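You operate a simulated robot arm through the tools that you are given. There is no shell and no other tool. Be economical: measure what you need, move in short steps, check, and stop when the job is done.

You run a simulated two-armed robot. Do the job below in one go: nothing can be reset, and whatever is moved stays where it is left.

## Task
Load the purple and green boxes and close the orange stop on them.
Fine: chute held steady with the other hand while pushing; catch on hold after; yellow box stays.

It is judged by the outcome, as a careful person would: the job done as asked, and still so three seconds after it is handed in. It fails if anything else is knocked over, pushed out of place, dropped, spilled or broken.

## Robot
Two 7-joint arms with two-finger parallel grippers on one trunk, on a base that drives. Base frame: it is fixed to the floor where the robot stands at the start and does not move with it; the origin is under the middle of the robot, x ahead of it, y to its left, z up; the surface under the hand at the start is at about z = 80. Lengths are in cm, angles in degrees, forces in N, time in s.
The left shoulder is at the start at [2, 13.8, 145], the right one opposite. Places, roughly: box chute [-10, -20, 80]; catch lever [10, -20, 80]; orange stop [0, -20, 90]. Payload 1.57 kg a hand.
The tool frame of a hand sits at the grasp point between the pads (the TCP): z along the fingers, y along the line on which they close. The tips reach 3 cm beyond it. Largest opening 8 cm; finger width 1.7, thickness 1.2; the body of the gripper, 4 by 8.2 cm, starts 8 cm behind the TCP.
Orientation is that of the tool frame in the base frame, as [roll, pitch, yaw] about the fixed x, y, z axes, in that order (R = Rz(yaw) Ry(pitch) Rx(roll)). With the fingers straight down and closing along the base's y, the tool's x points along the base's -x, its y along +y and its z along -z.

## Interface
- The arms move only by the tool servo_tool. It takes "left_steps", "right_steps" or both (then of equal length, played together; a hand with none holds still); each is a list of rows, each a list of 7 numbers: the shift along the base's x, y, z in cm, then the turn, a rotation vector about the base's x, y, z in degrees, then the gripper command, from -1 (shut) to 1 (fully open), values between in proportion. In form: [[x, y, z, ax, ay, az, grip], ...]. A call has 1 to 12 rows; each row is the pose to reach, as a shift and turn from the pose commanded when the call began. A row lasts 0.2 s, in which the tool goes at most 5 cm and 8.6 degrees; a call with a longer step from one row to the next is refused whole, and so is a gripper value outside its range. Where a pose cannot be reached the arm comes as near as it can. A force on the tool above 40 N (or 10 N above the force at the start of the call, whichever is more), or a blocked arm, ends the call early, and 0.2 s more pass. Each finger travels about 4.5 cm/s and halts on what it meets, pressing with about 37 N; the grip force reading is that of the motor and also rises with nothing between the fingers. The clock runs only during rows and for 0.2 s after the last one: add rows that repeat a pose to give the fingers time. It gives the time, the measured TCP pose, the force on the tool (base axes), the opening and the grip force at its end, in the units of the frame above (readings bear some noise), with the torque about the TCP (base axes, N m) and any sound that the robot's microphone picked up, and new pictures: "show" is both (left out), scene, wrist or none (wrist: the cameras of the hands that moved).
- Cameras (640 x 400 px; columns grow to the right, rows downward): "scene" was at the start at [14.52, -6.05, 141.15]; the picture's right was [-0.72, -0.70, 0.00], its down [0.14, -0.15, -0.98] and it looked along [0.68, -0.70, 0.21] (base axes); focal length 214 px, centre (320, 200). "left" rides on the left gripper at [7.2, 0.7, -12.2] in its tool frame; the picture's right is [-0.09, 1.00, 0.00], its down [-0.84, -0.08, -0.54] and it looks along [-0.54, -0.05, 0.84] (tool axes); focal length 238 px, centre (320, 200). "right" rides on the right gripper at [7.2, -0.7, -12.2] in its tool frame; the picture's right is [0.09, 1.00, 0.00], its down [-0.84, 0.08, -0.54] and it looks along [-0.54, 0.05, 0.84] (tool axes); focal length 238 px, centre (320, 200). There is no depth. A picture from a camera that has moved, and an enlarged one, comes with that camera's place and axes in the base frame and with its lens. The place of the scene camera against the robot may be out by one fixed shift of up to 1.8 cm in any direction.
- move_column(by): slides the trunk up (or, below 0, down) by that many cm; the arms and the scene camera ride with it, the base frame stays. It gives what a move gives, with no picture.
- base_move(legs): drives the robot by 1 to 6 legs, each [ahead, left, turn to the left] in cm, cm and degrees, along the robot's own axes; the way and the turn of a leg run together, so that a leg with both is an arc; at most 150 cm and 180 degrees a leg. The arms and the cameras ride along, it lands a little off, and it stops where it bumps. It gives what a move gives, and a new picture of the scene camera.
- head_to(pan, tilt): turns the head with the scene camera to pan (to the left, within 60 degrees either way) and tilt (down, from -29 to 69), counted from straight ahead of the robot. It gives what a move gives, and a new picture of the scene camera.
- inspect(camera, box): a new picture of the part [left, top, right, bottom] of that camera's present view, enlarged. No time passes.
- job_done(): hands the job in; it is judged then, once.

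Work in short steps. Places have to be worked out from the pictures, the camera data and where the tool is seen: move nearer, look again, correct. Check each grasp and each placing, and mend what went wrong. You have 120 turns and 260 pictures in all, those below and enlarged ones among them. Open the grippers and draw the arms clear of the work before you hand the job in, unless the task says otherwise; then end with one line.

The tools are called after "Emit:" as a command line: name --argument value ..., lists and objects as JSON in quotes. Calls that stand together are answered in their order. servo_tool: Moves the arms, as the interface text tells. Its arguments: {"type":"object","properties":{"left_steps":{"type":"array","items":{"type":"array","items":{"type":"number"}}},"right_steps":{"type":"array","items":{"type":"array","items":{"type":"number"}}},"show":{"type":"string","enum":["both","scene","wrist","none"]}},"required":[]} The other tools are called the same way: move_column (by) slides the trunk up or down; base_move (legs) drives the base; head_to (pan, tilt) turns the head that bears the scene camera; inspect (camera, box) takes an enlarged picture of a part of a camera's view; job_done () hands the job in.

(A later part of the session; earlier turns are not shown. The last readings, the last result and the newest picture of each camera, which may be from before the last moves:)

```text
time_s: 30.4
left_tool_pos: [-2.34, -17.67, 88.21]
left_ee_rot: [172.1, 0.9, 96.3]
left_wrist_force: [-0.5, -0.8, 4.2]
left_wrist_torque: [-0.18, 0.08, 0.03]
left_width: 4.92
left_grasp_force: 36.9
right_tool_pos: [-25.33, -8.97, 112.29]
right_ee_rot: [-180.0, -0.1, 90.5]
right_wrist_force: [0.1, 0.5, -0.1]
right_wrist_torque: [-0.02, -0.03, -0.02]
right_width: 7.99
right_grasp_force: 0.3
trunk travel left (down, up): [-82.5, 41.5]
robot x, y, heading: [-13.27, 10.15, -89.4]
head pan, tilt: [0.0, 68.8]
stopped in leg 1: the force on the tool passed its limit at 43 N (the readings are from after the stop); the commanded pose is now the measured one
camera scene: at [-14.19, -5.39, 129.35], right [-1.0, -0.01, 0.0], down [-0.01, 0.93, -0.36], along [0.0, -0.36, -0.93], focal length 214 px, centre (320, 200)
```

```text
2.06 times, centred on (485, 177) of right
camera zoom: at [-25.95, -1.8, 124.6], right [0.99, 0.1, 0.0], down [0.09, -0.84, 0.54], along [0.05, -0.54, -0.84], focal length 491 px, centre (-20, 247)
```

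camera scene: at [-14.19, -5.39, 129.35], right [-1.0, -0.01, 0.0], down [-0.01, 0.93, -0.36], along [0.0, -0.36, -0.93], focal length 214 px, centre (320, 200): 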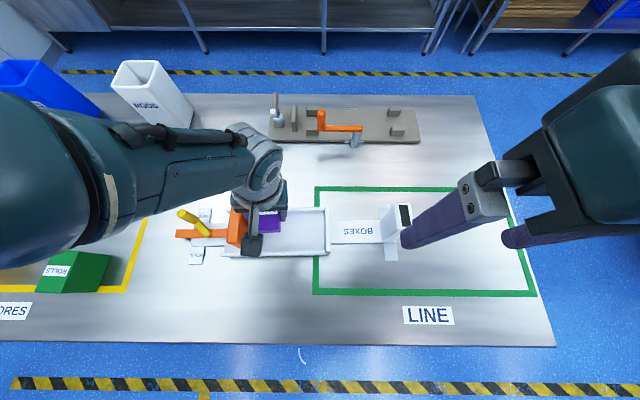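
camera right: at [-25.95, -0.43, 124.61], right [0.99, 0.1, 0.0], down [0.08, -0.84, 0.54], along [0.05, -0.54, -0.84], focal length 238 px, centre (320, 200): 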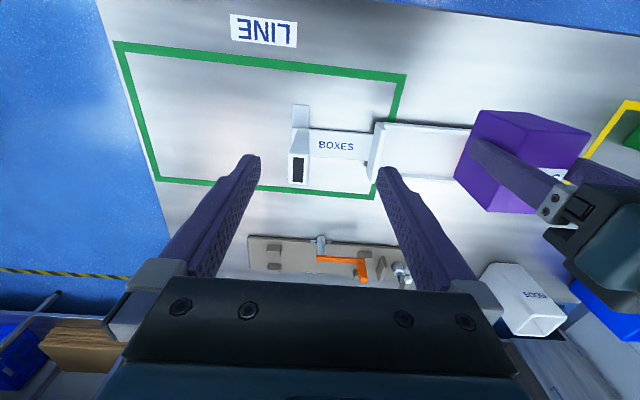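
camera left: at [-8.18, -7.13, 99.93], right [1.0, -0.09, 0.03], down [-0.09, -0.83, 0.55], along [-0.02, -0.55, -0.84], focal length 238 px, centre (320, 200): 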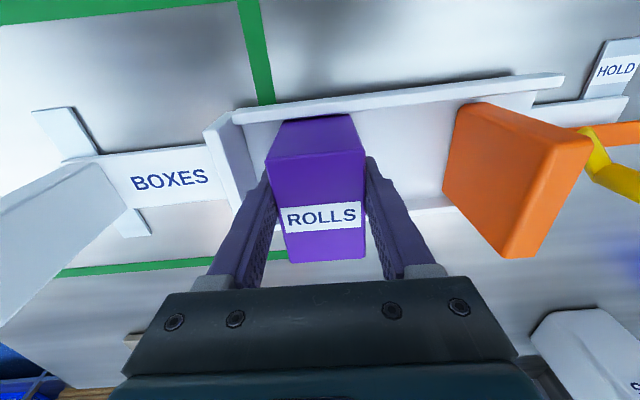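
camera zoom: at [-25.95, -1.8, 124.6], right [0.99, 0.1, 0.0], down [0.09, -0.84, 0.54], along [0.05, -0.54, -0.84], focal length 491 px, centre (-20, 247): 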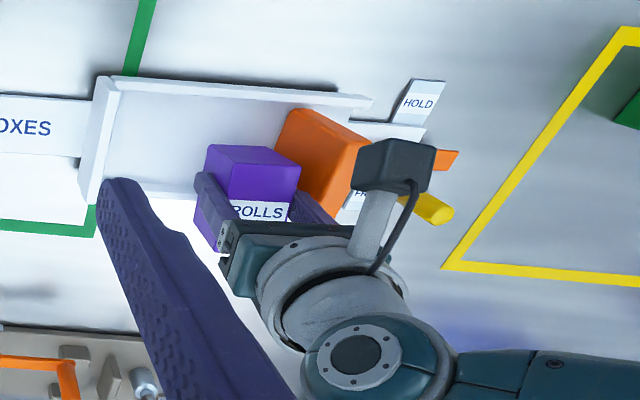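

The box is near the −y wall beside the stop; the chute still looks aligned. I raise the trunk to lift it straight up without changing arm posture.

Emit:
move_column --by 8

Emit:
servo_tool --left_steps '[[0, 1, 0, 0, 0, 0, -0.6]]' --show "both"

```text
time_s: 31.6
left_tool_pos: [-2.32, -17.63, 96.29]
left_ee_rot: [172.1, 0.9, 96.4]
left_wrist_force: [-0.7, 0.2, -0.2]
left_wrist_torque: [0.03, -0.01, 0.0]
left_width: 4.92
left_grasp_force: 36.6
right_tool_pos: [-25.35, -9.0, 120.35]
right_ee_rot: [-179.8, -0.2, 90.5]
right_wrist_force: [-0.5, -0.4, 0.3]
right_wrist_torque: [0.01, -0.02, 0.02]
right_width: 7.99
right_grasp_force: 0.0
trunk travel left (down, up): [-90.5, 33.5]
robot x, y, heading: [-13.67, 10.29, -89.6]
head pan, tilt: [0.0, 68.8]
```

```text
time_s: 32.0
left_tool_pos: [-2.31, -16.95, 95.65]
left_ee_rot: [172.0, 0.8, 96.5]
left_wrist_force: [0.0, -0.4, -0.1]
left_wrist_torque: [-0.02, 0.0, 0.0]
left_width: 4.9
left_grasp_force: 37.0
left hand out of reach, approached as far as the arm can: row 1
right_tool_pos: [-25.37, -8.99, 120.34]
right_ee_rot: [-179.8, -0.1, 90.5]
right_wrist_force: [0.0, 0.4, -0.1]
right_wrist_torque: [-0.01, -0.07, 0.01]
right_width: 8.01
right_grasp_force: 0.0
trunk travel left (down, up): [-90.5, 33.5]
robot x, y, heading: [-12.85, 10.52, -89.6]
head pan, tilt: [0.0, 68.8]
camera scene: at [-14.18, -5.25, 137.27], right [-1.0, -0.01, 0.0], down [-0.01, 0.94, -0.35], along [0.0, -0.35, -0.94], focal length 214 px, centre (320, 200)
camera left: at [-4.14, -9.78, 107.78], right [0.99, 0.02, 0.14], down [-0.06, -0.84, 0.54], along [0.13, -0.54, -0.83], focal length 238 px, centre (320, 200)
```

scene: 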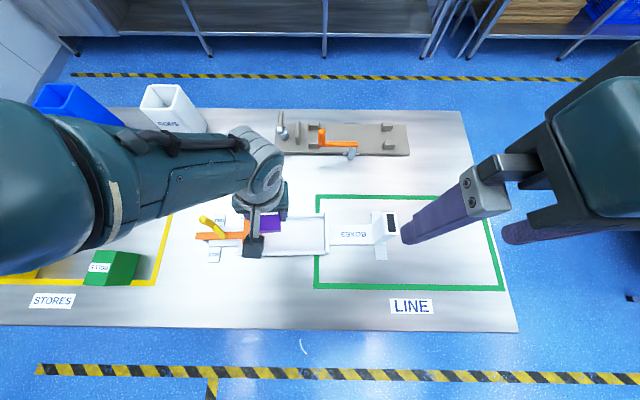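
left: 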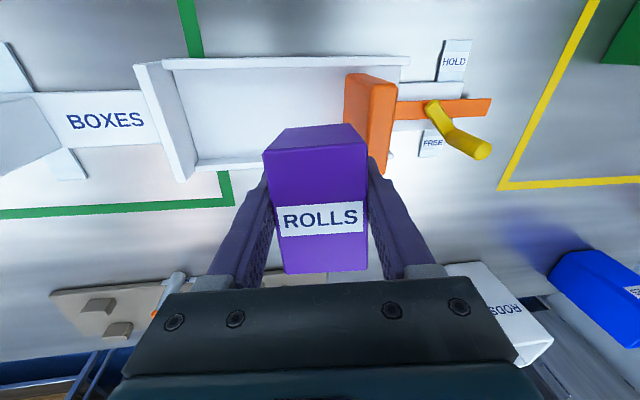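

The pose is clear of the chute now. I move up and back toward the robot while undoing the tilt (≈8° about y, −6.5° about z).

Emit:
servo_tool --left_steps '[[0, 2, 2, 0, 2, -2, -0.6], [0, 5, 4, 0, 4, -3, -0.6], [0, 8, 6, 0, 6, -5, -0.6], [0, 9, 8, 0, 8, -6.5, -0.6], [0, 9, 8, 0, 8, -6.5, -0.6]]' --show "wrist"

```text
time_s: 33.2
left_tool_pos: [-5.38, -13.99, 93.73]
left_ee_rot: [179.3, 0.0, 90.2]
left_wrist_force: [0.6, 0.0, -0.2]
left_wrist_torque: [0.05, -0.01, 0.04]
left_width: 4.91
left_grasp_force: 37.1
left hand out of reach, approached as far as the arm can: row 1, 2, 3, 4, 5
right_tool_pos: [-25.32, -9.03, 120.36]
right_ee_rot: [-179.9, 0.0, 90.5]
right_wrist_force: [-1.2, 0.1, 0.2]
right_wrist_torque: [0.02, 0.01, 0.03]
right_width: 8.02
right_grasp_force: 0.2
trunk travel left (down, up): [-90.5, 33.5]
robot x, y, heading: [-12.79, 10.18, -89.5]
head pan, tilt: [0.0, 68.8]
camera left: at [-4.8, -6.84, 105.92], right [1.0, -0.09, 0.01], down [-0.08, -0.84, 0.54], along [-0.04, -0.54, -0.84], focal length 238 px, centre (320, 200)
```

left: 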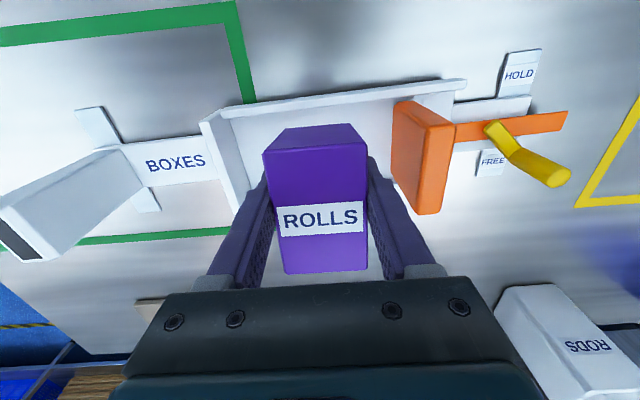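

Orientation is good again but the arm seems caught at a joint limit. I try moving back toward the robot at this height (the box bottom clears the walls).

Emit:
servo_tool --left_steps '[[-0.5, 1.5, 0.3, 0, 0, 0, -0.6], [-1, 3, 0.6, 0, 0, 0, -0.6], [-1.5, 4.5, 1, 0, 0, 0, -0.6], [-1.5, 4.5, 1, 0, 0, 0, -0.6]]' --show "scene"

```text
time_s: 34.2
left_tool_pos: [-6.67, -10.73, 92.54]
left_ee_rot: [178.4, 0.3, 90.6]
left_wrist_force: [-0.3, -0.1, -0.6]
left_wrist_torque: [0.04, -0.01, -0.02]
left_width: 4.91
left_grasp_force: 36.5
left hand out of reach, approached as far as the arm can: row 1, 2, 3, 4
right_tool_pos: [-25.3, -8.93, 120.34]
right_ee_rot: [-179.9, 0.0, 90.5]
right_wrist_force: [-0.7, -1.0, 0.3]
right_wrist_torque: [0.02, -0.01, -0.03]
right_width: 8.01
right_grasp_force: 0.1
trunk travel left (down, up): [-90.5, 33.5]
robot x, y, heading: [-12.85, 10.4, -89.6]
head pan, tilt: [0.0, 68.8]
camera scene: at [-12.68, -4.71, 137.07], right [-0.95, -0.3, 0.0], down [-0.29, 0.91, -0.31], along [0.09, -0.3, -0.95], focal length 214 px, centre (320, 200)
```

scene: 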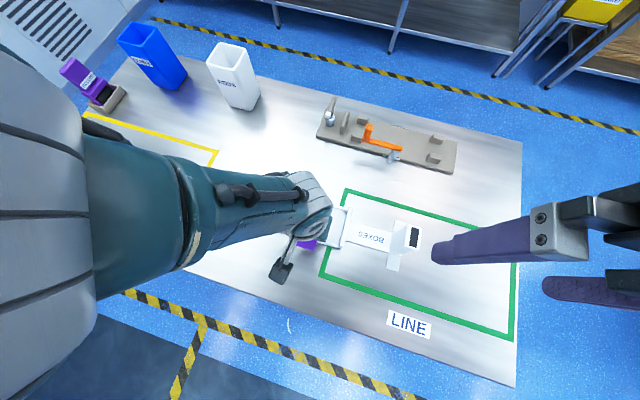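

The camera axes shifted: the left elbow is pressing against the head. I pan the head away to the right to give the left arm room.

Emit:
head_to --pan -60 --tilt 50

Emit:
servo_tool --left_steps '[[0, 0, 2, 0, 0, 0, -0.6], [0, 0, 5, 0, 0, 0, -0.6], [0, 0, 8, 0, 0, 0, -0.6], [0, 0, 8, 0, 0, 0, -0.6]]' --show "both"

```text
time_s: 35.5
left_tool_pos: [-6.82, -10.96, 92.52]
left_ee_rot: [178.6, 0.4, 90.7]
left_wrist_force: [-0.2, -0.1, -0.9]
left_wrist_torque: [0.02, -0.01, 0.01]
left_width: 4.91
left_grasp_force: 37.1
right_tool_pos: [-25.35, -8.99, 120.33]
right_ee_rot: [-179.9, 0.0, 90.4]
right_wrist_force: [-0.1, 0.2, 0.2]
right_wrist_torque: [-0.03, -0.01, -0.01]
right_width: 8.0
right_grasp_force: 0.1
trunk travel left (down, up): [-90.5, 33.5]
robot x, y, heading: [-13.24, 10.55, -89.4]
head pan, tilt: [-60.0, 50.0]
camera scene: at [-12.43, -4.91, 137.25], right [-0.94, -0.33, 0.0], down [-0.31, 0.89, -0.34], along [0.11, -0.32, -0.94], focal length 214 px, centre (320, 200)
```

scene: 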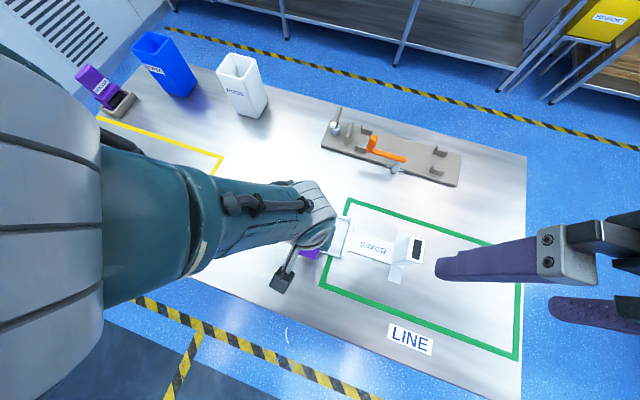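

```text
time_s: 36.7
left_tool_pos: [-3.84, -15.08, 94.76]
left_ee_rot: [174.5, 0.4, 93.4]
left_wrist_force: [-0.1, -0.1, -0.2]
left_wrist_torque: [0.01, 0.01, -0.01]
left_width: 4.93
left_grasp_force: 37.2
left hand out of reach, approached as far as the arm can: row 1, 2, 3, 4
right_tool_pos: [-25.49, -8.91, 120.25]
right_ee_rot: [-179.9, 0.0, 90.4]
right_wrist_force: [-0.2, 0.1, -0.1]
right_wrist_torque: [-0.01, -0.01, -0.03]
right_width: 7.99
right_grasp_force: 0.1
trunk travel left (down, up): [-90.5, 33.5]
robot x, y, heading: [-13.34, 10.77, -89.7]
head pan, tilt: [-60.0, 50.0]
stopped in row 4 (left hand): the arm was blocked; the commanded pose is now the measured one
camera scene: at [-20.1, -4.74, 139.48], right [-0.65, 0.76, 0.0], down [0.59, 0.5, -0.64], along [-0.48, -0.41, -0.77], focal length 214 px, centre (320, 200)
camera left: at [-4.77, -7.9, 106.69], right [0.99, -0.03, 0.1], down [-0.08, -0.84, 0.54], along [0.06, -0.54, -0.84], focal length 238 px, centre (320, 200)
```

scene: 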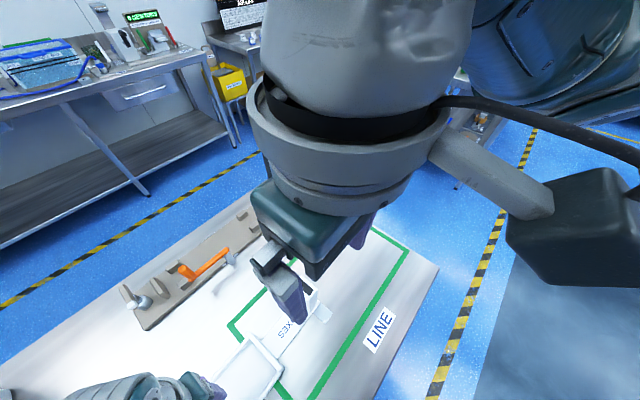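
left: 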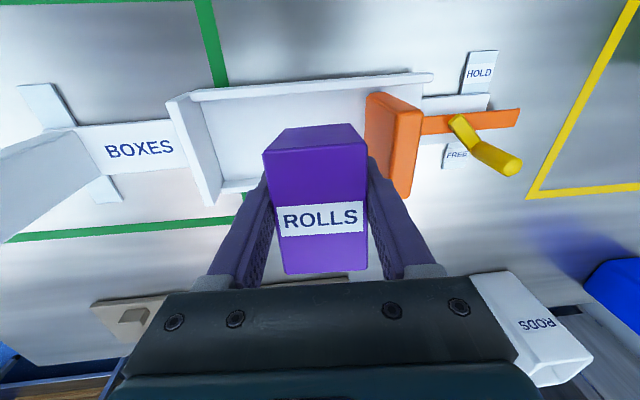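

The head is now free of the left arm but sits right against the right wrist. I move the right hand outward and retry lifting the left hand.

Emit:
servo_tool --right_steps '[[-4, 0, 0, 0, 0, 0, 1], [-8, 0, 0, 0, 0, 0, 1], [-12, -1, 0, 0, 0, 0, 1], [-14, -1, 0, 0, 0, 0, 1]]' --left_steps '[[0, 0, 0, 0, 0, 0, -0.6], [0, 0, 1, 0, 0, 0, -0.6], [0, 0.5, 2, 0, 2, -1, -0.6], [0, 1, 3, 0, 4, -2, -0.6]]' --show "scene"

```text
time_s: 37.7
left_tool_pos: [-4.6, -16.13, 94.81]
left_ee_rot: [178.3, 0.1, 91.4]
left_wrist_force: [0.5, -0.4, -0.4]
left_wrist_torque: [0.01, 0.03, -0.02]
left_width: 4.91
left_grasp_force: 37.5
left hand out of reach, approached as far as the arm can: row 2, 3, 4
right_tool_pos: [-39.01, -9.9, 120.41]
right_ee_rot: [-179.9, 0.0, 90.6]
right_wrist_force: [-0.3, -0.5, -0.3]
right_wrist_torque: [0.01, -0.03, 0.04]
right_width: 8.03
right_grasp_force: 0.0
trunk travel left (down, up): [-90.5, 33.5]
robot x, y, heading: [-13.22, 10.47, -89.7]
head pan, tilt: [-60.0, 50.0]
camera scene: at [-20.88, -3.68, 139.56], right [-0.51, 0.86, 0.0], down [0.66, 0.39, -0.64], along [-0.55, -0.33, -0.77], focal length 214 px, centre (320, 200)
```

scene: 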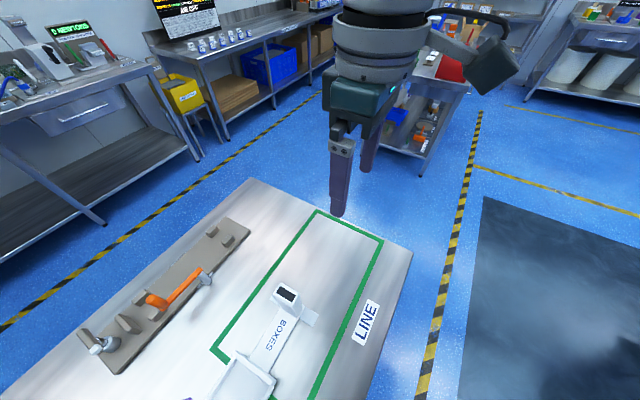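

The left arm is still caught at a joint limit. I raise the trunk for clearance and then explore moves that free it.

Emit:
move_column --by 15

Emit:
servo_tool --left_steps '[[2, 0, 0, 0, 0, 0, -0.6], [4, 0, 1, 0, 0, 0, -0.6], [6, 0, 2, 0, 0, 0, -0.6], [8, 0, 3, 0, 0, 0, -0.6]]' --show "none"

Emit:
head_to --pan -20 --tilt 20

```text
time_s: 39.5
left_tool_pos: [-4.59, -16.13, 109.85]
left_ee_rot: [178.2, 0.2, 91.6]
left_wrist_force: [0.0, 0.2, -0.6]
left_wrist_torque: [0.02, 0.0, -0.02]
left_width: 4.93
left_grasp_force: 37.2
right_tool_pos: [-38.87, -9.93, 135.42]
right_ee_rot: [-179.9, 0.0, 90.5]
right_wrist_force: [-0.1, 0.3, -0.6]
right_wrist_torque: [0.02, 0.01, 0.0]
right_width: 8.02
right_grasp_force: 0.0
trunk travel left (down, up): [-105.5, 18.5]
robot x, y, heading: [-13.01, 10.17, -89.4]
head pan, tilt: [-60.0, 50.0]
```

```text
time_s: 40.5
left_tool_pos: [4.85, -18.92, 110.06]
left_ee_rot: [178.3, 0.2, 91.5]
left_wrist_force: [-0.6, 0.6, -0.6]
left_wrist_torque: [0.0, -0.03, -0.01]
left_width: 4.9
left_grasp_force: 37.0
left hand out of reach, approached as far as the arm can: row 1, 2, 3, 4
right_tool_pos: [-38.98, -9.82, 135.34]
right_ee_rot: [-179.8, 0.0, 90.5]
right_wrist_force: [-0.9, 0.3, 0.5]
right_wrist_torque: [-0.04, -0.02, -0.02]
right_width: 7.98
right_grasp_force: 0.0
trunk travel left (down, up): [-105.5, 18.5]
robot x, y, heading: [-13.22, 10.4, -89.7]
head pan, tilt: [-60.0, 50.0]
```

```text
time_s: 41.5
left_tool_pos: [4.83, -18.95, 109.99]
left_ee_rot: [178.2, 0.2, 91.5]
left_wrist_force: [0.6, -0.5, -0.7]
left_wrist_torque: [0.02, 0.01, -0.03]
left_width: 4.93
left_grasp_force: 36.8
right_tool_pos: [-38.95, -9.74, 135.41]
right_ee_rot: [-179.9, 0.0, 90.6]
right_wrist_force: [0.4, -0.1, -0.4]
right_wrist_torque: [0.0, 0.0, 0.03]
right_width: 8.02
right_grasp_force: 0.1
trunk travel left (down, up): [-105.5, 18.5]
robot x, y, heading: [-13.32, 10.29, -89.4]
head pan, tilt: [-20.0, 20.0]
camera scene: at [-17.37, -8.55, 159.11], right [-0.94, 0.33, 0.0], down [0.11, 0.32, -0.94], along [-0.31, -0.89, -0.34], focal length 214 px, centre (320, 200)
```

scene: 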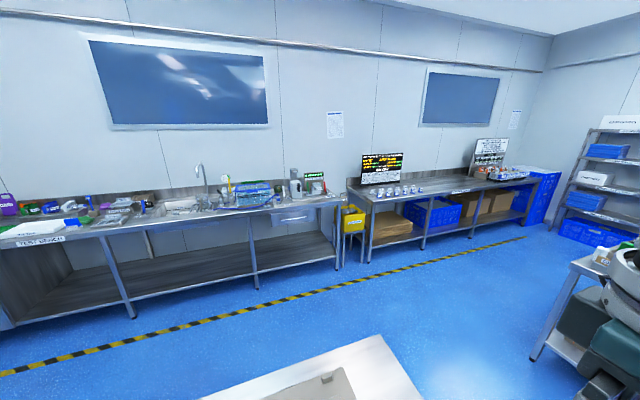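

The hand did move outward. From here I try raising and pulling back toward the robot.

Emit:
servo_tool --left_steps '[[0, 0, 2, 0, 0, 0, -0.6], [0, 1, 5, 0, 0, 0, -0.6], [0, 2, 8, 0, 0, 0, -0.6], [0, 2, 12, 0, 0, 0, -0.6]]' --show "none"

Emit:
head_to --pan 30 --tilt 20

```text
time_s: 42.5
left_tool_pos: [3.54, -24.34, 114.97]
left_ee_rot: [178.3, 0.1, 91.5]
left_wrist_force: [-0.8, 0.3, -0.4]
left_wrist_torque: [-0.01, 0.01, 0.01]
left_width: 4.91
left_grasp_force: 37.3
left hand out of reach, approached as far as the arm can: row 1, 2, 3, 4
right_tool_pos: [-38.88, -9.87, 135.47]
right_ee_rot: [-179.8, -0.1, 90.5]
right_wrist_force: [0.4, -0.6, -0.6]
right_wrist_torque: [0.0, 0.0, 0.05]
right_width: 7.99
right_grasp_force: 0.1
trunk travel left (down, up): [-105.5, 18.5]
robot x, y, heading: [-12.85, 10.63, -89.6]
head pan, tilt: [-20.0, 20.0]
```

```text
time_s: 43.7
left_tool_pos: [3.47, -24.29, 114.94]
left_ee_rot: [178.3, 0.2, 91.5]
left_wrist_force: [0.3, 1.0, -1.5]
left_wrist_torque: [-0.02, -0.01, 0.01]
left_width: 4.9
left_grasp_force: 36.7
right_tool_pos: [-39.03, -9.83, 135.46]
right_ee_rot: [-179.9, -0.1, 90.5]
right_wrist_force: [0.2, 0.0, 1.4]
right_wrist_torque: [-0.02, -0.04, -0.02]
right_width: 7.98
right_grasp_force: 0.1
trunk travel left (down, up): [-105.5, 18.5]
robot x, y, heading: [-13.03, 10.31, -89.4]
head pan, tilt: [30.0, 20.0]
camera scene: at [-9.53, -7.8, 159.12], right [-0.86, -0.51, 0.0], down [-0.17, 0.29, -0.94], along [0.48, -0.81, -0.34], focal length 214 px, centre (320, 200)
```

scene: 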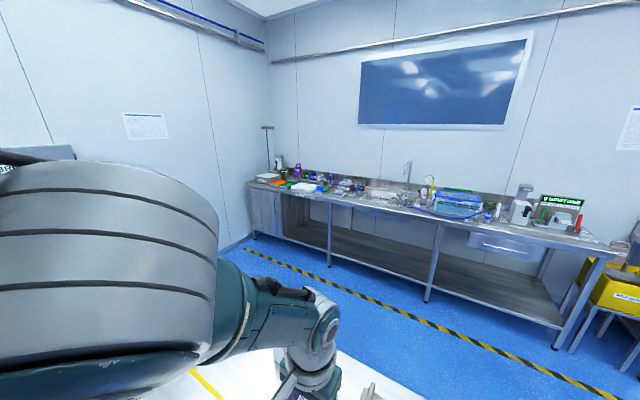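

The hand slides on an arc, so some joint is at its limit. I test whether tilting the tool frees it, well above everything.

Emit:
servo_tool --left_steps '[[0, 2, 0, 6, 0, 0, -0.6], [0, 4, 0, 12, 0, 0, -0.6], [0, 6, 0, 18, 0, 0, -0.6]]' --show "scene"

```text
time_s: 44.5
left_tool_pos: [3.93, -17.52, 115.35]
left_ee_rot: [177.8, -17.7, 91.6]
left_wrist_force: [-1.0, -0.1, -0.7]
left_wrist_torque: [0.0, 0.01, 0.01]
left_width: 4.93
left_grasp_force: 37.2
left hand out of reach, approached as far as the arm can: row 3
right_tool_pos: [-38.91, -9.83, 135.43]
right_ee_rot: [-179.9, 0.1, 90.5]
right_wrist_force: [-0.8, -0.3, 0.7]
right_wrist_torque: [0.01, -0.02, 0.02]
right_width: 7.97
right_grasp_force: 0.1
trunk travel left (down, up): [-105.5, 18.5]
robot x, y, heading: [-12.99, 10.08, -89.4]
head pan, tilt: [30.0, 20.0]
camera scene: at [-9.53, -7.8, 159.12], right [-0.86, -0.51, 0.0], down [-0.17, 0.29, -0.94], along [0.48, -0.81, -0.34], focal length 214 px, centre (320, 200)
```

scene: 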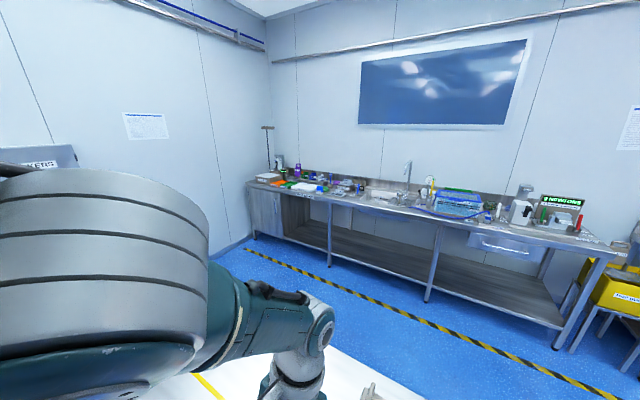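

The arm is fully straightened (shoulder–elbow–wrist in line), so it resists moving inward. I turn the head well away from the elbow and command a longer pull straight toward the shoulder.

Emit:
head_to --pan -60 --tilt 40

Emit:
servo_tool --left_steps '[[-0.3, 3, 3, 0, 0, 0, -0.6], [-0.6, 6, 6, 0, 0, 0, -0.6], [-0.9, 9, 9, 0, 0, 0, -0.6], [-1, 12, 12, 0, 0, 0, -0.6], [-1, 12, 12, 0, 0, 0, -0.6], [-1, 12, 12, 0, 0, 0, -0.6], [-1, 12, 12, 0, 0, 0, -0.6], [-1, 12, 12, 0, 0, 0, -0.6]]' --show "none"

```text
time_s: 46.2
left_tool_pos: [3.86, -17.55, 115.45]
left_ee_rot: [177.8, -17.7, 91.6]
left_wrist_force: [0.2, 0.3, -0.4]
left_wrist_torque: [-0.02, -0.02, -0.03]
left_width: 4.94
left_grasp_force: 37.3
right_tool_pos: [-38.85, -9.85, 135.31]
right_ee_rot: [-179.9, 0.0, 90.6]
right_wrist_force: [0.3, 0.3, -0.2]
right_wrist_torque: [0.0, -0.03, 0.01]
right_width: 8.01
right_grasp_force: 0.2
trunk travel left (down, up): [-105.5, 18.5]
robot x, y, heading: [-13.07, 10.38, -89.5]
head pan, tilt: [-60.0, 40.0]
camera scene: at [-21.57, -4.09, 155.98], right [-0.51, 0.86, 0.0], down [0.55, 0.33, -0.77], along [-0.66, -0.39, -0.64], focal length 214 px, centre (320, 200)
```

scene: 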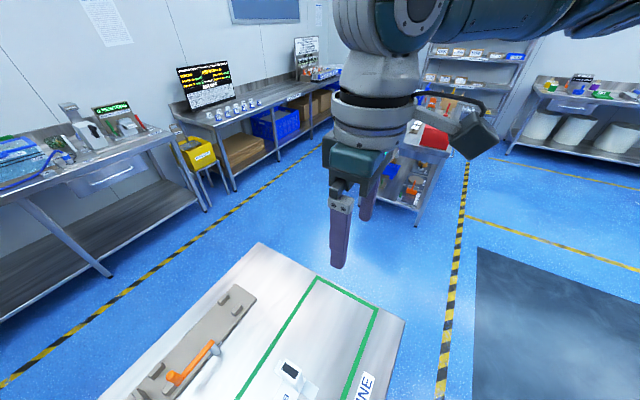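

```text
time_s: 48.0
left_tool_pos: [1.81, -16.66, 114.96]
left_ee_rot: [177.7, -17.8, 91.6]
left_wrist_force: [0.3, 0.2, -0.2]
left_wrist_torque: [0.02, -0.03, 0.0]
left_width: 4.91
left_grasp_force: 36.9
left hand out of reach, approached as far as the arm can: row 1, 2, 3, 4, 5, 6, 7, 8
right_tool_pos: [-39.06, -9.74, 135.43]
right_ee_rot: [-179.9, 0.0, 90.5]
right_wrist_force: [0.2, 0.5, -0.5]
right_wrist_torque: [-0.01, -0.02, 0.02]
right_width: 7.99
right_grasp_force: 0.0
trunk travel left (down, up): [-105.5, 18.5]
robot x, y, heading: [-12.97, 10.18, -89.5]
head pan, tilt: [-60.0, 40.0]
```

Still locked. I try the opposite tangential direction, down and back (plenty of height beneath), which should make the elbow flex.

Emit:
servo_tool --left_steps '[[0, 2, -3, 0, 0, 0, -0.6], [0, 4, -6, 0, 0, 0, -0.6], [0, 7, -8, 0, 0, 0, -0.6], [0, 10, -9, 0, 0, 0, -0.6], [0, 13, -9, 0, 0, 0, -0.6], [0, 13, -9, 0, 0, 0, -0.6]]' --show "none"

Emit:
head_to --pan 20 --tilt 50

```text
time_s: 49.4
left_tool_pos: [1.37, -3.13, 105.93]
left_ee_rot: [177.7, -17.7, 91.6]
left_wrist_force: [-0.8, 0.3, -0.9]
left_wrist_torque: [0.0, -0.02, -0.02]
left_width: 4.93
left_grasp_force: 36.9
left hand out of reach, approached as far as the arm can: row 1, 2, 3, 4, 5, 6
right_tool_pos: [-39.05, -9.98, 135.39]
right_ee_rot: [-180.0, 0.0, 90.4]
right_wrist_force: [-0.1, 0.0, -0.2]
right_wrist_torque: [0.02, 0.01, 0.01]
right_width: 7.99
right_grasp_force: 0.2
trunk travel left (down, up): [-105.5, 18.5]
robot x, y, heading: [-12.87, 10.55, -89.6]
head pan, tilt: [-60.0, 40.0]
```

```text
time_s: 50.9
left_tool_pos: [1.27, -3.08, 105.71]
left_ee_rot: [177.8, -17.7, 91.6]
left_wrist_force: [1.1, 0.7, -0.9]
left_wrist_torque: [-0.02, -0.01, -0.02]
left_width: 4.92
left_grasp_force: 37.1
right_tool_pos: [-38.98, -9.96, 135.38]
right_ee_rot: [-179.9, 0.0, 90.6]
right_wrist_force: [-0.8, -0.8, -0.6]
right_wrist_torque: [0.02, 0.01, 0.02]
right_width: 7.99
right_grasp_force: 0.0
trunk travel left (down, up): [-105.5, 18.5]
robot x, y, heading: [-12.93, 10.12, -89.4]
head pan, tilt: [20.0, 50.0]
camera scene: at [-11.56, -6.99, 154.56], right [-0.94, -0.35, 0.0], down [-0.27, 0.72, -0.64], along [0.22, -0.6, -0.77], focal length 214 px, centre (320, 200)
```

scene: 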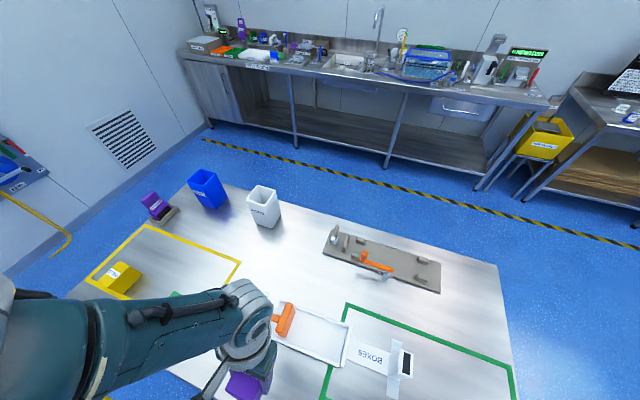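

The forearm is actually bent sideways, so it's a joint limit tied to the orientation. I test whether a yaw turn of the tool gives freedom to rise.

Emit:
servo_tool --left_steps '[[0, 0, 0, 0, 0, 8, -0.6], [0, 0, 0, 0, 0, 16, -0.6], [0, 0, 1, 0, 0, 24, -0.6], [0, 0, 3, 0, 0, 32, -0.6], [0, 0, 5, 0, 0, 40, -0.6]]' --show "none"

```text
time_s: 52.1
left_tool_pos: [1.48, -3.31, 110.9]
left_ee_rot: [177.7, -17.6, 131.7]
left_wrist_force: [0.2, -0.1, -0.1]
left_wrist_torque: [0.01, -0.03, -0.02]
left_width: 4.95
left_grasp_force: 36.8
right_tool_pos: [-39.03, -9.81, 135.37]
right_ee_rot: [-179.8, 0.0, 90.4]
right_wrist_force: [0.2, 1.0, 0.1]
right_wrist_torque: [-0.01, 0.0, -0.01]
right_width: 8.01
right_grasp_force: 0.0
trunk travel left (down, up): [-105.5, 18.5]
robot x, y, heading: [-13.48, 10.17, -89.3]
head pan, tilt: [20.0, 50.0]
```

Yaw +40° freed it: the last wrist joint was at its limit. I raise and untilt here, then come back to yaw 90 in a comfortable pose.

Emit:
servo_tool --left_steps '[[-1, 0, 4, -4, -3.5, 0, -0.6], [-3, -1, 8, -8, -7, 0, -0.6], [-6, -3, 11, -11, -10, 0, -0.6], [-9, -5, 14, -13.1, -11.7, 0, -0.6], [-9, -5, 17, -13.1, -11.7, 0, -0.6], [-9, -5, 17, -13.1, -11.7, 0, -0.6]]' --show "none"

Emit:
servo_tool --left_steps '[[0, 0, 0, 0, 0, -8, -0.6], [0, 0, 0, 0, 0, -16, -0.6], [0, 0, 0, 0, 0, -24, -0.6], [0, 0, 0, 0, 0, -32, -0.6], [0, 0, 0, 0, 0, -40, -0.6], [0, 0, 0, 0, 0, -41.5, -0.6]]' --show "both"

```text
time_s: 53.5
left_tool_pos: [-7.98, -8.13, 127.78]
left_ee_rot: [177.7, -0.2, 131.6]
left_wrist_force: [-0.3, 0.0, 0.1]
left_wrist_torque: [0.0, -0.02, -0.01]
left_width: 4.9
left_grasp_force: 37.2
right_tool_pos: [-38.86, -9.84, 135.44]
right_ee_rot: [-179.9, 0.0, 90.5]
right_wrist_force: [0.5, 0.0, -0.4]
right_wrist_torque: [-0.07, -0.02, 0.0]
right_width: 7.99
right_grasp_force: 0.0
trunk travel left (down, up): [-105.5, 18.5]
robot x, y, heading: [-12.85, 9.9, -89.6]
head pan, tilt: [20.0, 50.0]
```

```text
time_s: 54.9
left_tool_pos: [-7.73, -8.42, 127.89]
left_ee_rot: [177.8, -0.2, 89.9]
left_wrist_force: [-0.1, 0.2, -1.2]
left_wrist_torque: [0.01, 0.0, 0.01]
left_width: 4.94
left_grasp_force: 36.8
right_tool_pos: [-39.04, -9.82, 135.49]
right_ee_rot: [-179.9, 0.0, 90.5]
right_wrist_force: [0.9, 0.2, -0.3]
right_wrist_torque: [-0.02, -0.01, 0.01]
right_width: 8.0
right_grasp_force: 0.0
trunk travel left (down, up): [-105.5, 18.5]
robot x, y, heading: [-12.93, 10.36, -89.2]
head pan, tilt: [20.0, 50.0]
camera scene: at [-11.56, -6.99, 154.56], right [-0.94, -0.35, 0.0], down [-0.27, 0.72, -0.64], along [0.22, -0.6, -0.77], focal length 214 px, centre (320, 200)
camera left: at [-7.66, -1.2, 140.13], right [0.99, -0.09, 0.04], down [-0.1, -0.84, 0.54], along [-0.02, -0.54, -0.84], focal length 238 px, centre (320, 200)
```

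scene: 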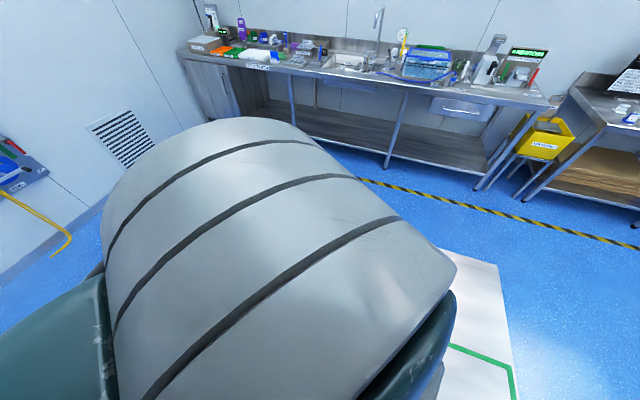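
left: 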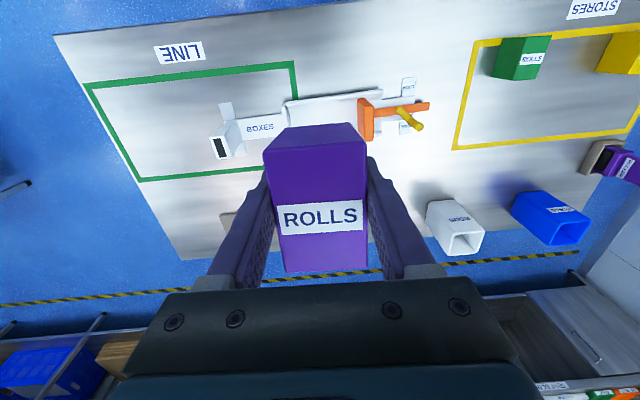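

The arm is free and upright again. I reposition the base so the slot lies at the comfortable spot (≈20 ahead, 7 left), with the head panned away from the left arm, then lower the trunk again.

Emit:
head_to --pan -45 --tilt 60

Emit:
base_move --legs '[[5, -3.5, -0.5]]'

Emit:
move_column --by -23

Emit:
inspect --camera "left" --box '[0, 0, 640, 400]'

```text
time_s: 56.3
left_tool_pos: [-7.87, -8.36, 127.93]
left_ee_rot: [177.7, -0.3, 90.1]
left_wrist_force: [0.6, 0.0, -0.2]
left_wrist_torque: [0.0, 0.0, 0.02]
left_width: 4.91
left_grasp_force: 36.6
right_tool_pos: [-38.96, -9.73, 135.41]
right_ee_rot: [-179.9, 0.1, 90.5]
right_wrist_force: [-0.1, -0.5, 0.3]
right_wrist_torque: [0.03, 0.01, 0.02]
right_width: 7.98
right_grasp_force: 0.0
trunk travel left (down, up): [-105.5, 18.5]
robot x, y, heading: [-13.29, 10.72, -89.6]
head pan, tilt: [-45.0, 60.0]
camera scene: at [-18.88, -4.53, 153.28], right [-0.72, 0.7, 0.0], down [0.61, 0.62, -0.5], along [-0.35, -0.36, -0.87], focal length 214 px, centre (320, 200)
```

scene: 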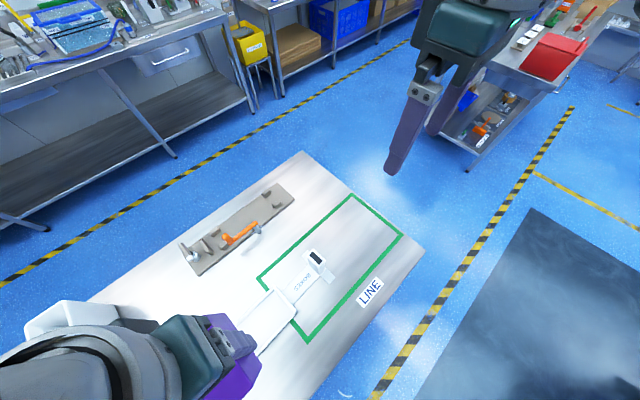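

```text
time_s: 57.2
left_tool_pos: [-11.57, -13.6, 127.81]
left_ee_rot: [177.7, -0.2, 89.5]
left_wrist_force: [0.0, 0.5, 0.1]
left_wrist_torque: [0.01, 0.0, 0.01]
left_width: 4.9
left_grasp_force: 36.8
right_tool_pos: [-42.76, -14.63, 135.43]
right_ee_rot: [-180.0, -0.2, 89.9]
right_wrist_force: [-1.2, -0.3, -1.1]
right_wrist_torque: [0.01, 0.02, 0.01]
right_width: 7.99
right_grasp_force: 0.0
trunk travel left (down, up): [-105.5, 18.5]
robot x, y, heading: [-16.3, 5.02, -90.1]
head pan, tilt: [-45.0, 60.0]
camera scene: at [-22.57, -9.62, 153.28], right [-0.71, 0.71, 0.0], down [0.61, 0.61, -0.5], along [-0.35, -0.35, -0.87], focal length 214 px, centre (320, 200)
```

scene: 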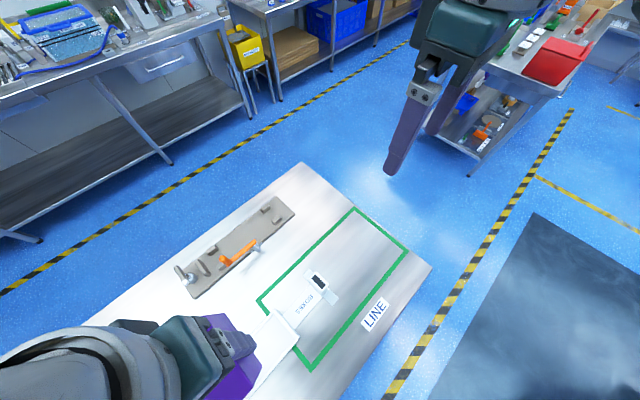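

```text
time_s: 59.7
left_tool_pos: [-11.66, -13.58, 104.95]
left_ee_rot: [177.8, -0.2, 89.5]
left_wrist_force: [0.5, 0.3, -0.6]
left_wrist_torque: [0.03, 0.01, 0.04]
left_width: 4.92
left_grasp_force: 37.3
right_tool_pos: [-42.63, -14.58, 112.35]
right_ee_rot: [-180.0, 0.0, 89.9]
right_wrist_force: [-0.3, -0.1, -0.1]
right_wrist_torque: [-0.03, -0.02, -0.01]
right_width: 8.01
right_grasp_force: 0.0
trunk travel left (down, up): [-82.5, 41.5]
robot x, y, heading: [-16.45, 5.12, -89.9]
head pan, tilt: [-45.0, 60.0]
```

```text
1.00 times, centred on (320, 200) of left (not enlarged: the box is as wide or as high as the picture)
camera zoom: at [-11.3, -6.39, 117.13], right [0.99, -0.1, 0.04], down [-0.11, -0.84, 0.54], along [-0.02, -0.54, -0.84], focal length 238 px, centre (320, 200)
```

zoom: 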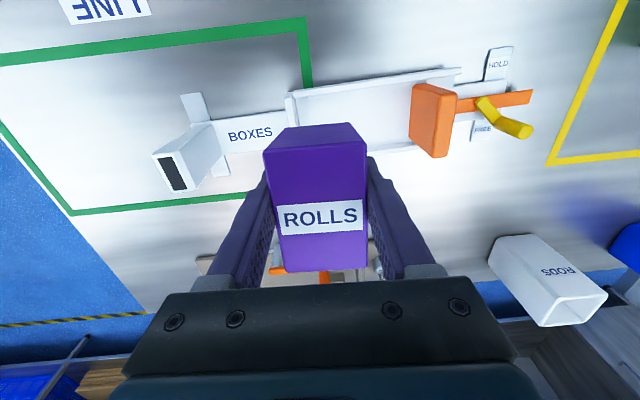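

The box got pitched about 9° in the grip (its −y end up). I level it by turning the hand +9° about x, move above the slot, and look.

Emit:
servo_tool --left_steps '[[1, -0.3, -2, 4, 0, 0, -0.6], [2, -0.6, -5, 8, 0, 0.5, -0.6], [2.4, -0.8, -8, 9, 0, 0.5, -0.6], [2.4, -0.8, -8, 9, 0, 0.5, -0.6]]' --show "wrist"

Emit:
inspect --camera "left" --box '[200, 40, 520, 240]'

```text
time_s: 60.7
left_tool_pos: [-9.39, -14.64, 97.03]
left_ee_rot: [177.8, -9.2, 90.0]
left_wrist_force: [0.3, 0.0, -0.6]
left_wrist_torque: [0.01, 0.01, 0.02]
left_width: 4.94
left_grasp_force: 36.8
right_tool_pos: [-42.72, -14.69, 112.36]
right_ee_rot: [-179.9, 0.0, 90.1]
right_wrist_force: [0.5, -0.8, -0.4]
right_wrist_torque: [0.02, -0.02, 0.01]
right_width: 8.02
right_grasp_force: 0.0
trunk travel left (down, up): [-82.5, 41.5]
robot x, y, heading: [-16.67, 5.15, -90.2]
head pan, tilt: [-45.0, 60.0]
camera left: at [-9.07, -9.51, 110.24], right [1.0, -0.1, 0.02], down [-0.1, -0.91, 0.4], along [-0.02, -0.4, -0.92], focal length 238 px, centre (320, 200)
```

left: 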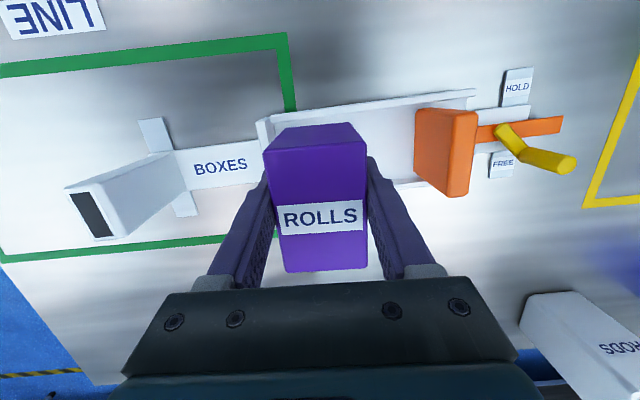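

```text
2.00 times, centred on (360, 140) of left
camera zoom: at [-9.07, -9.51, 110.24], right [1.0, -0.1, 0.02], down [-0.1, -0.91, 0.4], along [-0.02, -0.4, -0.92], focal length 477 px, centre (240, 320)
```

zoom: 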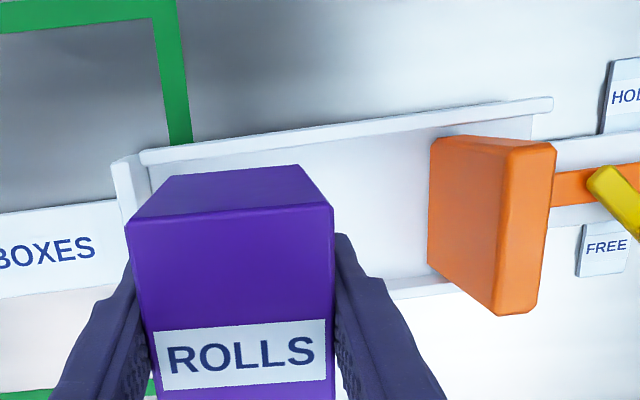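

Chute inner walls are at y ≈ −11.5 and −19.7 (centre −15.6), with the end wall at −14.0; the box is within tolerance. I lower it in.

Emit:
servo_tool --left_steps '[[0, -0.2, -3, 0, 0, 0, -0.6], [0, -0.2, -6, 0, 0, 0, -0.6], [0, -0.2, -8, 0, 0, 0, -0.6], [0, -0.2, -8.5, 0, 0, 0, -0.6], [0, -0.2, -8.5, 0, 0, 0, -0.6]]' --show "wrist"

```text
time_s: 61.9
left_tool_pos: [-9.41, -14.48, 88.35]
left_ee_rot: [177.8, -9.2, 90.1]
left_wrist_force: [1.4, 2.5, 18.4]
left_wrist_torque: [0.68, 0.32, -0.14]
left_width: 4.92
left_grasp_force: 36.5
right_tool_pos: [-42.71, -14.84, 112.55]
right_ee_rot: [-180.0, -0.1, 90.0]
right_wrist_force: [0.7, 0.3, 0.6]
right_wrist_torque: [-0.01, 0.0, -0.01]
right_width: 8.01
right_grasp_force: 0.1
trunk travel left (down, up): [-82.5, 41.5]
robot x, y, heading: [-16.71, 5.14, -89.9]
head pan, tilt: [-45.0, 60.0]
camera left: at [-9.11, -9.44, 101.52], right [1.0, -0.1, 0.02], down [-0.1, -0.91, 0.4], along [-0.02, -0.4, -0.92], focal length 238 px, centre (320, 200)
```

left: 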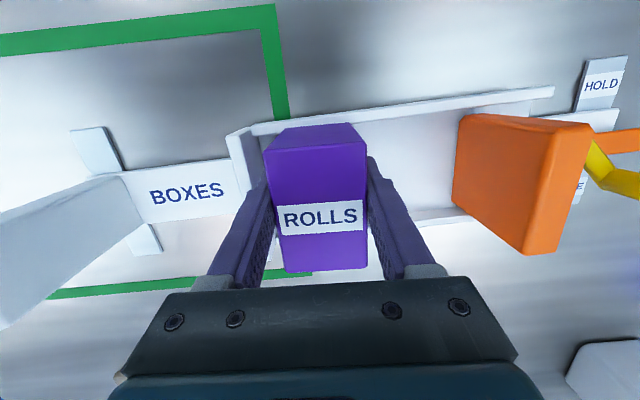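

There's an 18 N contact near the +y edge; I zoom to see whether it sits on the wall or the floor.

Emit:
inspect --camera "left" --box '[220, 80, 400, 192]'

Emit:
head_to --pan -60 --tilt 69

```text
3.56 times, centred on (310, 136) of left
camera zoom: at [-9.11, -9.44, 101.52], right [1.0, -0.1, 0.02], down [-0.1, -0.91, 0.4], along [-0.02, -0.4, -0.92], focal length 848 px, centre (356, 428)
```

zoom: 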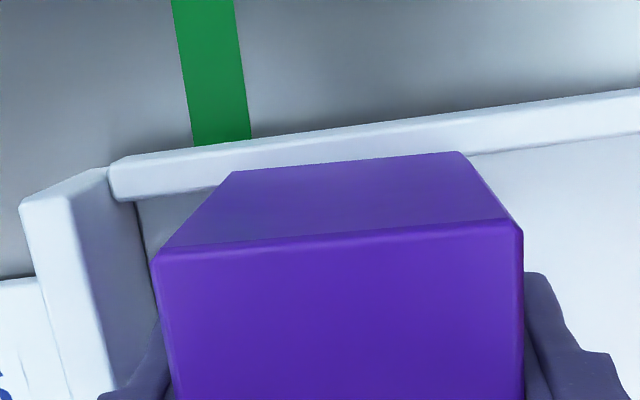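

```text
time_s: 62.6
left_tool_pos: [-9.52, -14.61, 88.35]
left_ee_rot: [177.7, -9.1, 89.9]
left_wrist_force: [-0.2, 2.0, 22.4]
left_wrist_torque: [0.82, 0.56, -0.07]
left_width: 4.93
left_grasp_force: 37.4
right_tool_pos: [-42.58, -14.73, 112.43]
right_ee_rot: [-179.9, 0.0, 90.0]
right_wrist_force: [-0.3, -0.6, 0.2]
right_wrist_torque: [0.01, 0.0, -0.01]
right_width: 8.02
right_grasp_force: 0.0
trunk travel left (down, up): [-82.5, 41.5]
robot x, y, heading: [-16.75, 5.56, -90.2]
head pan, tilt: [-60.0, 68.8]
camera scene: at [-22.7, -7.73, 129.38], right [-0.5, 0.87, 0.0], down [0.81, 0.47, -0.36], along [-0.31, -0.18, -0.93], focal length 214 px, centre (320, 200)
```

scene: 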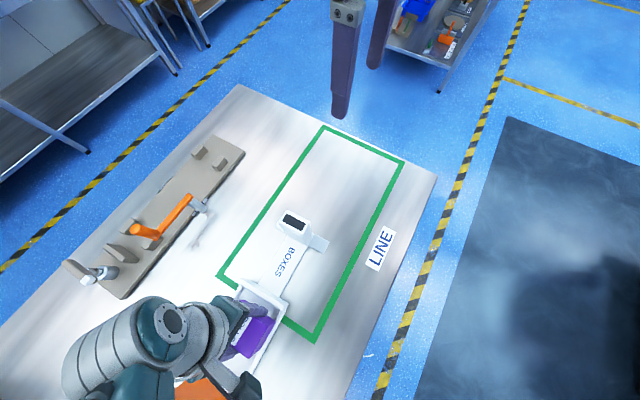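

The box's +y bottom edge is resting on the wall top. I raise slightly, shift −0.8 in y, and lower again.

Emit:
servo_tool --left_steps '[[0, 0, 1.5, 0, 0, 0, -0.6], [0, -0.8, 1.5, 0, 0, 0, -0.6], [0, -0.8, 0.3, 0, 0, 0, -0.6], [0, -0.8, -0.5, 0, 0, 0, -0.6], [0, -0.8, -0.5, 0, 0, 0, -0.6]]' --show "none"

Emit:
inspect --camera "left" --box '[220, 80, 400, 192]'

```text
time_s: 63.8
left_tool_pos: [-9.25, -15.26, 87.94]
left_ee_rot: [177.7, -9.3, 89.9]
left_wrist_force: [0.1, 0.0, -0.7]
left_wrist_torque: [0.0, 0.01, -0.02]
left_width: 4.93
left_grasp_force: 37.4
right_tool_pos: [-42.76, -14.57, 112.35]
right_ee_rot: [-179.9, 0.0, 89.9]
right_wrist_force: [0.4, 0.8, 0.5]
right_wrist_torque: [0.02, 0.02, -0.03]
right_width: 7.99
right_grasp_force: 0.1
trunk travel left (down, up): [-82.5, 41.5]
robot x, y, heading: [-16.75, 5.15, -89.9]
head pan, tilt: [-60.0, 68.8]
```

```text
3.56 times, centred on (310, 136) of left
camera zoom: at [-8.97, -10.17, 101.07], right [1.0, -0.1, 0.02], down [-0.1, -0.91, 0.4], along [-0.02, -0.4, -0.92], focal length 848 px, centre (356, 428)
```

zoom: 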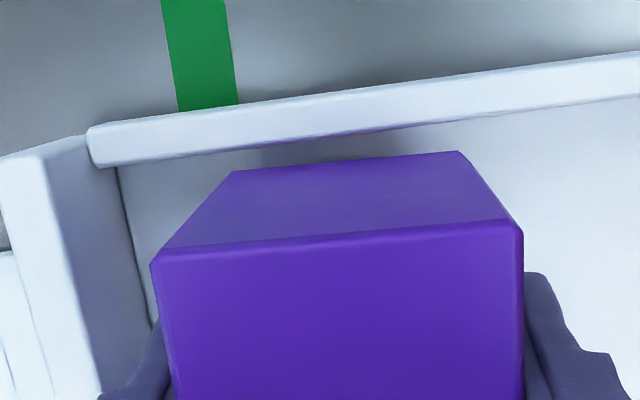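

Now it clears the wall and descends freely. I lower on to the floor in small steps.

Emit:
servo_tool --left_steps '[[0, 0, -0.5, 0, 0, 0, -0.6], [0, 0, -1.0, 0, 0, 0, -0.6], [0, 0, -1.4, 0, 0, 0, -0.6], [0, 0, -1.4, 0, 0, 0, -0.6]]' --show "none"

Emit:
inspect --camera "left" --box '[120, 40, 440, 240]'

```text
time_s: 64.8
left_tool_pos: [-9.09, -15.16, 86.48]
left_ee_rot: [177.8, -9.3, 90.0]
left_wrist_force: [3.1, 10.4, 39.1]
left_wrist_torque: [-0.35, 0.77, -0.11]
left_width: 4.94
left_grasp_force: 37.2
right_tool_pos: [-42.67, -14.82, 112.43]
right_ee_rot: [-180.0, -0.1, 90.0]
right_wrist_force: [0.3, -0.6, 0.1]
right_wrist_torque: [-0.02, 0.03, -0.02]
right_width: 7.99
right_grasp_force: 0.1
trunk travel left (down, up): [-82.5, 41.5]
robot x, y, heading: [-16.72, 5.17, -90.0]
head pan, tilt: [-60.0, 68.8]
```

```text
2.00 times, centred on (280, 140) of left
camera zoom: at [-8.89, -10.22, 99.76], right [1.0, -0.1, 0.02], down [-0.1, -0.91, 0.4], along [-0.02, -0.4, -0.92], focal length 477 px, centre (400, 320)
```

zoom: 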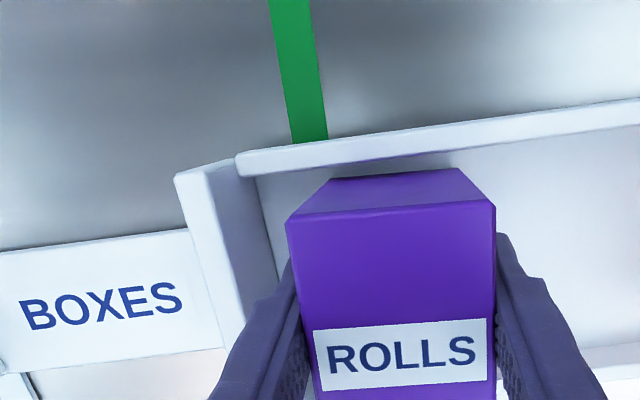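

Floor contact reached (bottom z ≈ 81.3). I ease the load, open the fingers slightly and check.

Emit:
servo_tool --left_steps '[[0, 0, 0.2, 0, 0, 0, -0.6], [0, 0, 0.2, 0, 0, 0, 0.2], [0, 0, 0.2, 0, 0, 0, 0.5], [0, 0, 0.2, 0, 0, 0, 0.5]]' --show "wrist"

```text
time_s: 65.8
left_tool_pos: [-9.04, -15.4, 86.83]
left_ee_rot: [177.8, -9.2, 90.0]
left_wrist_force: [-0.4, -0.4, -0.7]
left_wrist_torque: [-0.01, -0.01, 0.0]
left_width: 5.99
left_grasp_force: 0.0
right_tool_pos: [-42.73, -14.62, 112.35]
right_ee_rot: [-179.8, 0.0, 89.8]
right_wrist_force: [-0.1, 0.1, -0.2]
right_wrist_torque: [-0.01, 0.0, 0.04]
right_width: 7.98
right_grasp_force: 0.1
trunk travel left (down, up): [-82.5, 41.5]
robot x, y, heading: [-16.31, 5.14, -89.9]
head pan, tilt: [-60.0, 68.8]
camera left: at [-8.89, -10.27, 99.94], right [1.0, -0.1, 0.02], down [-0.1, -0.91, 0.4], along [-0.02, -0.4, -0.92], focal length 238 px, centre (320, 200)
```

left: 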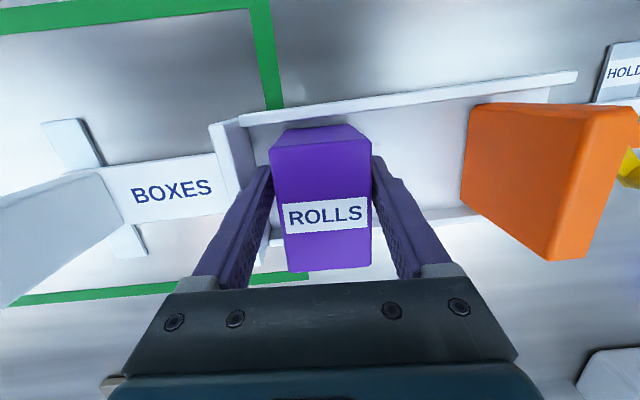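

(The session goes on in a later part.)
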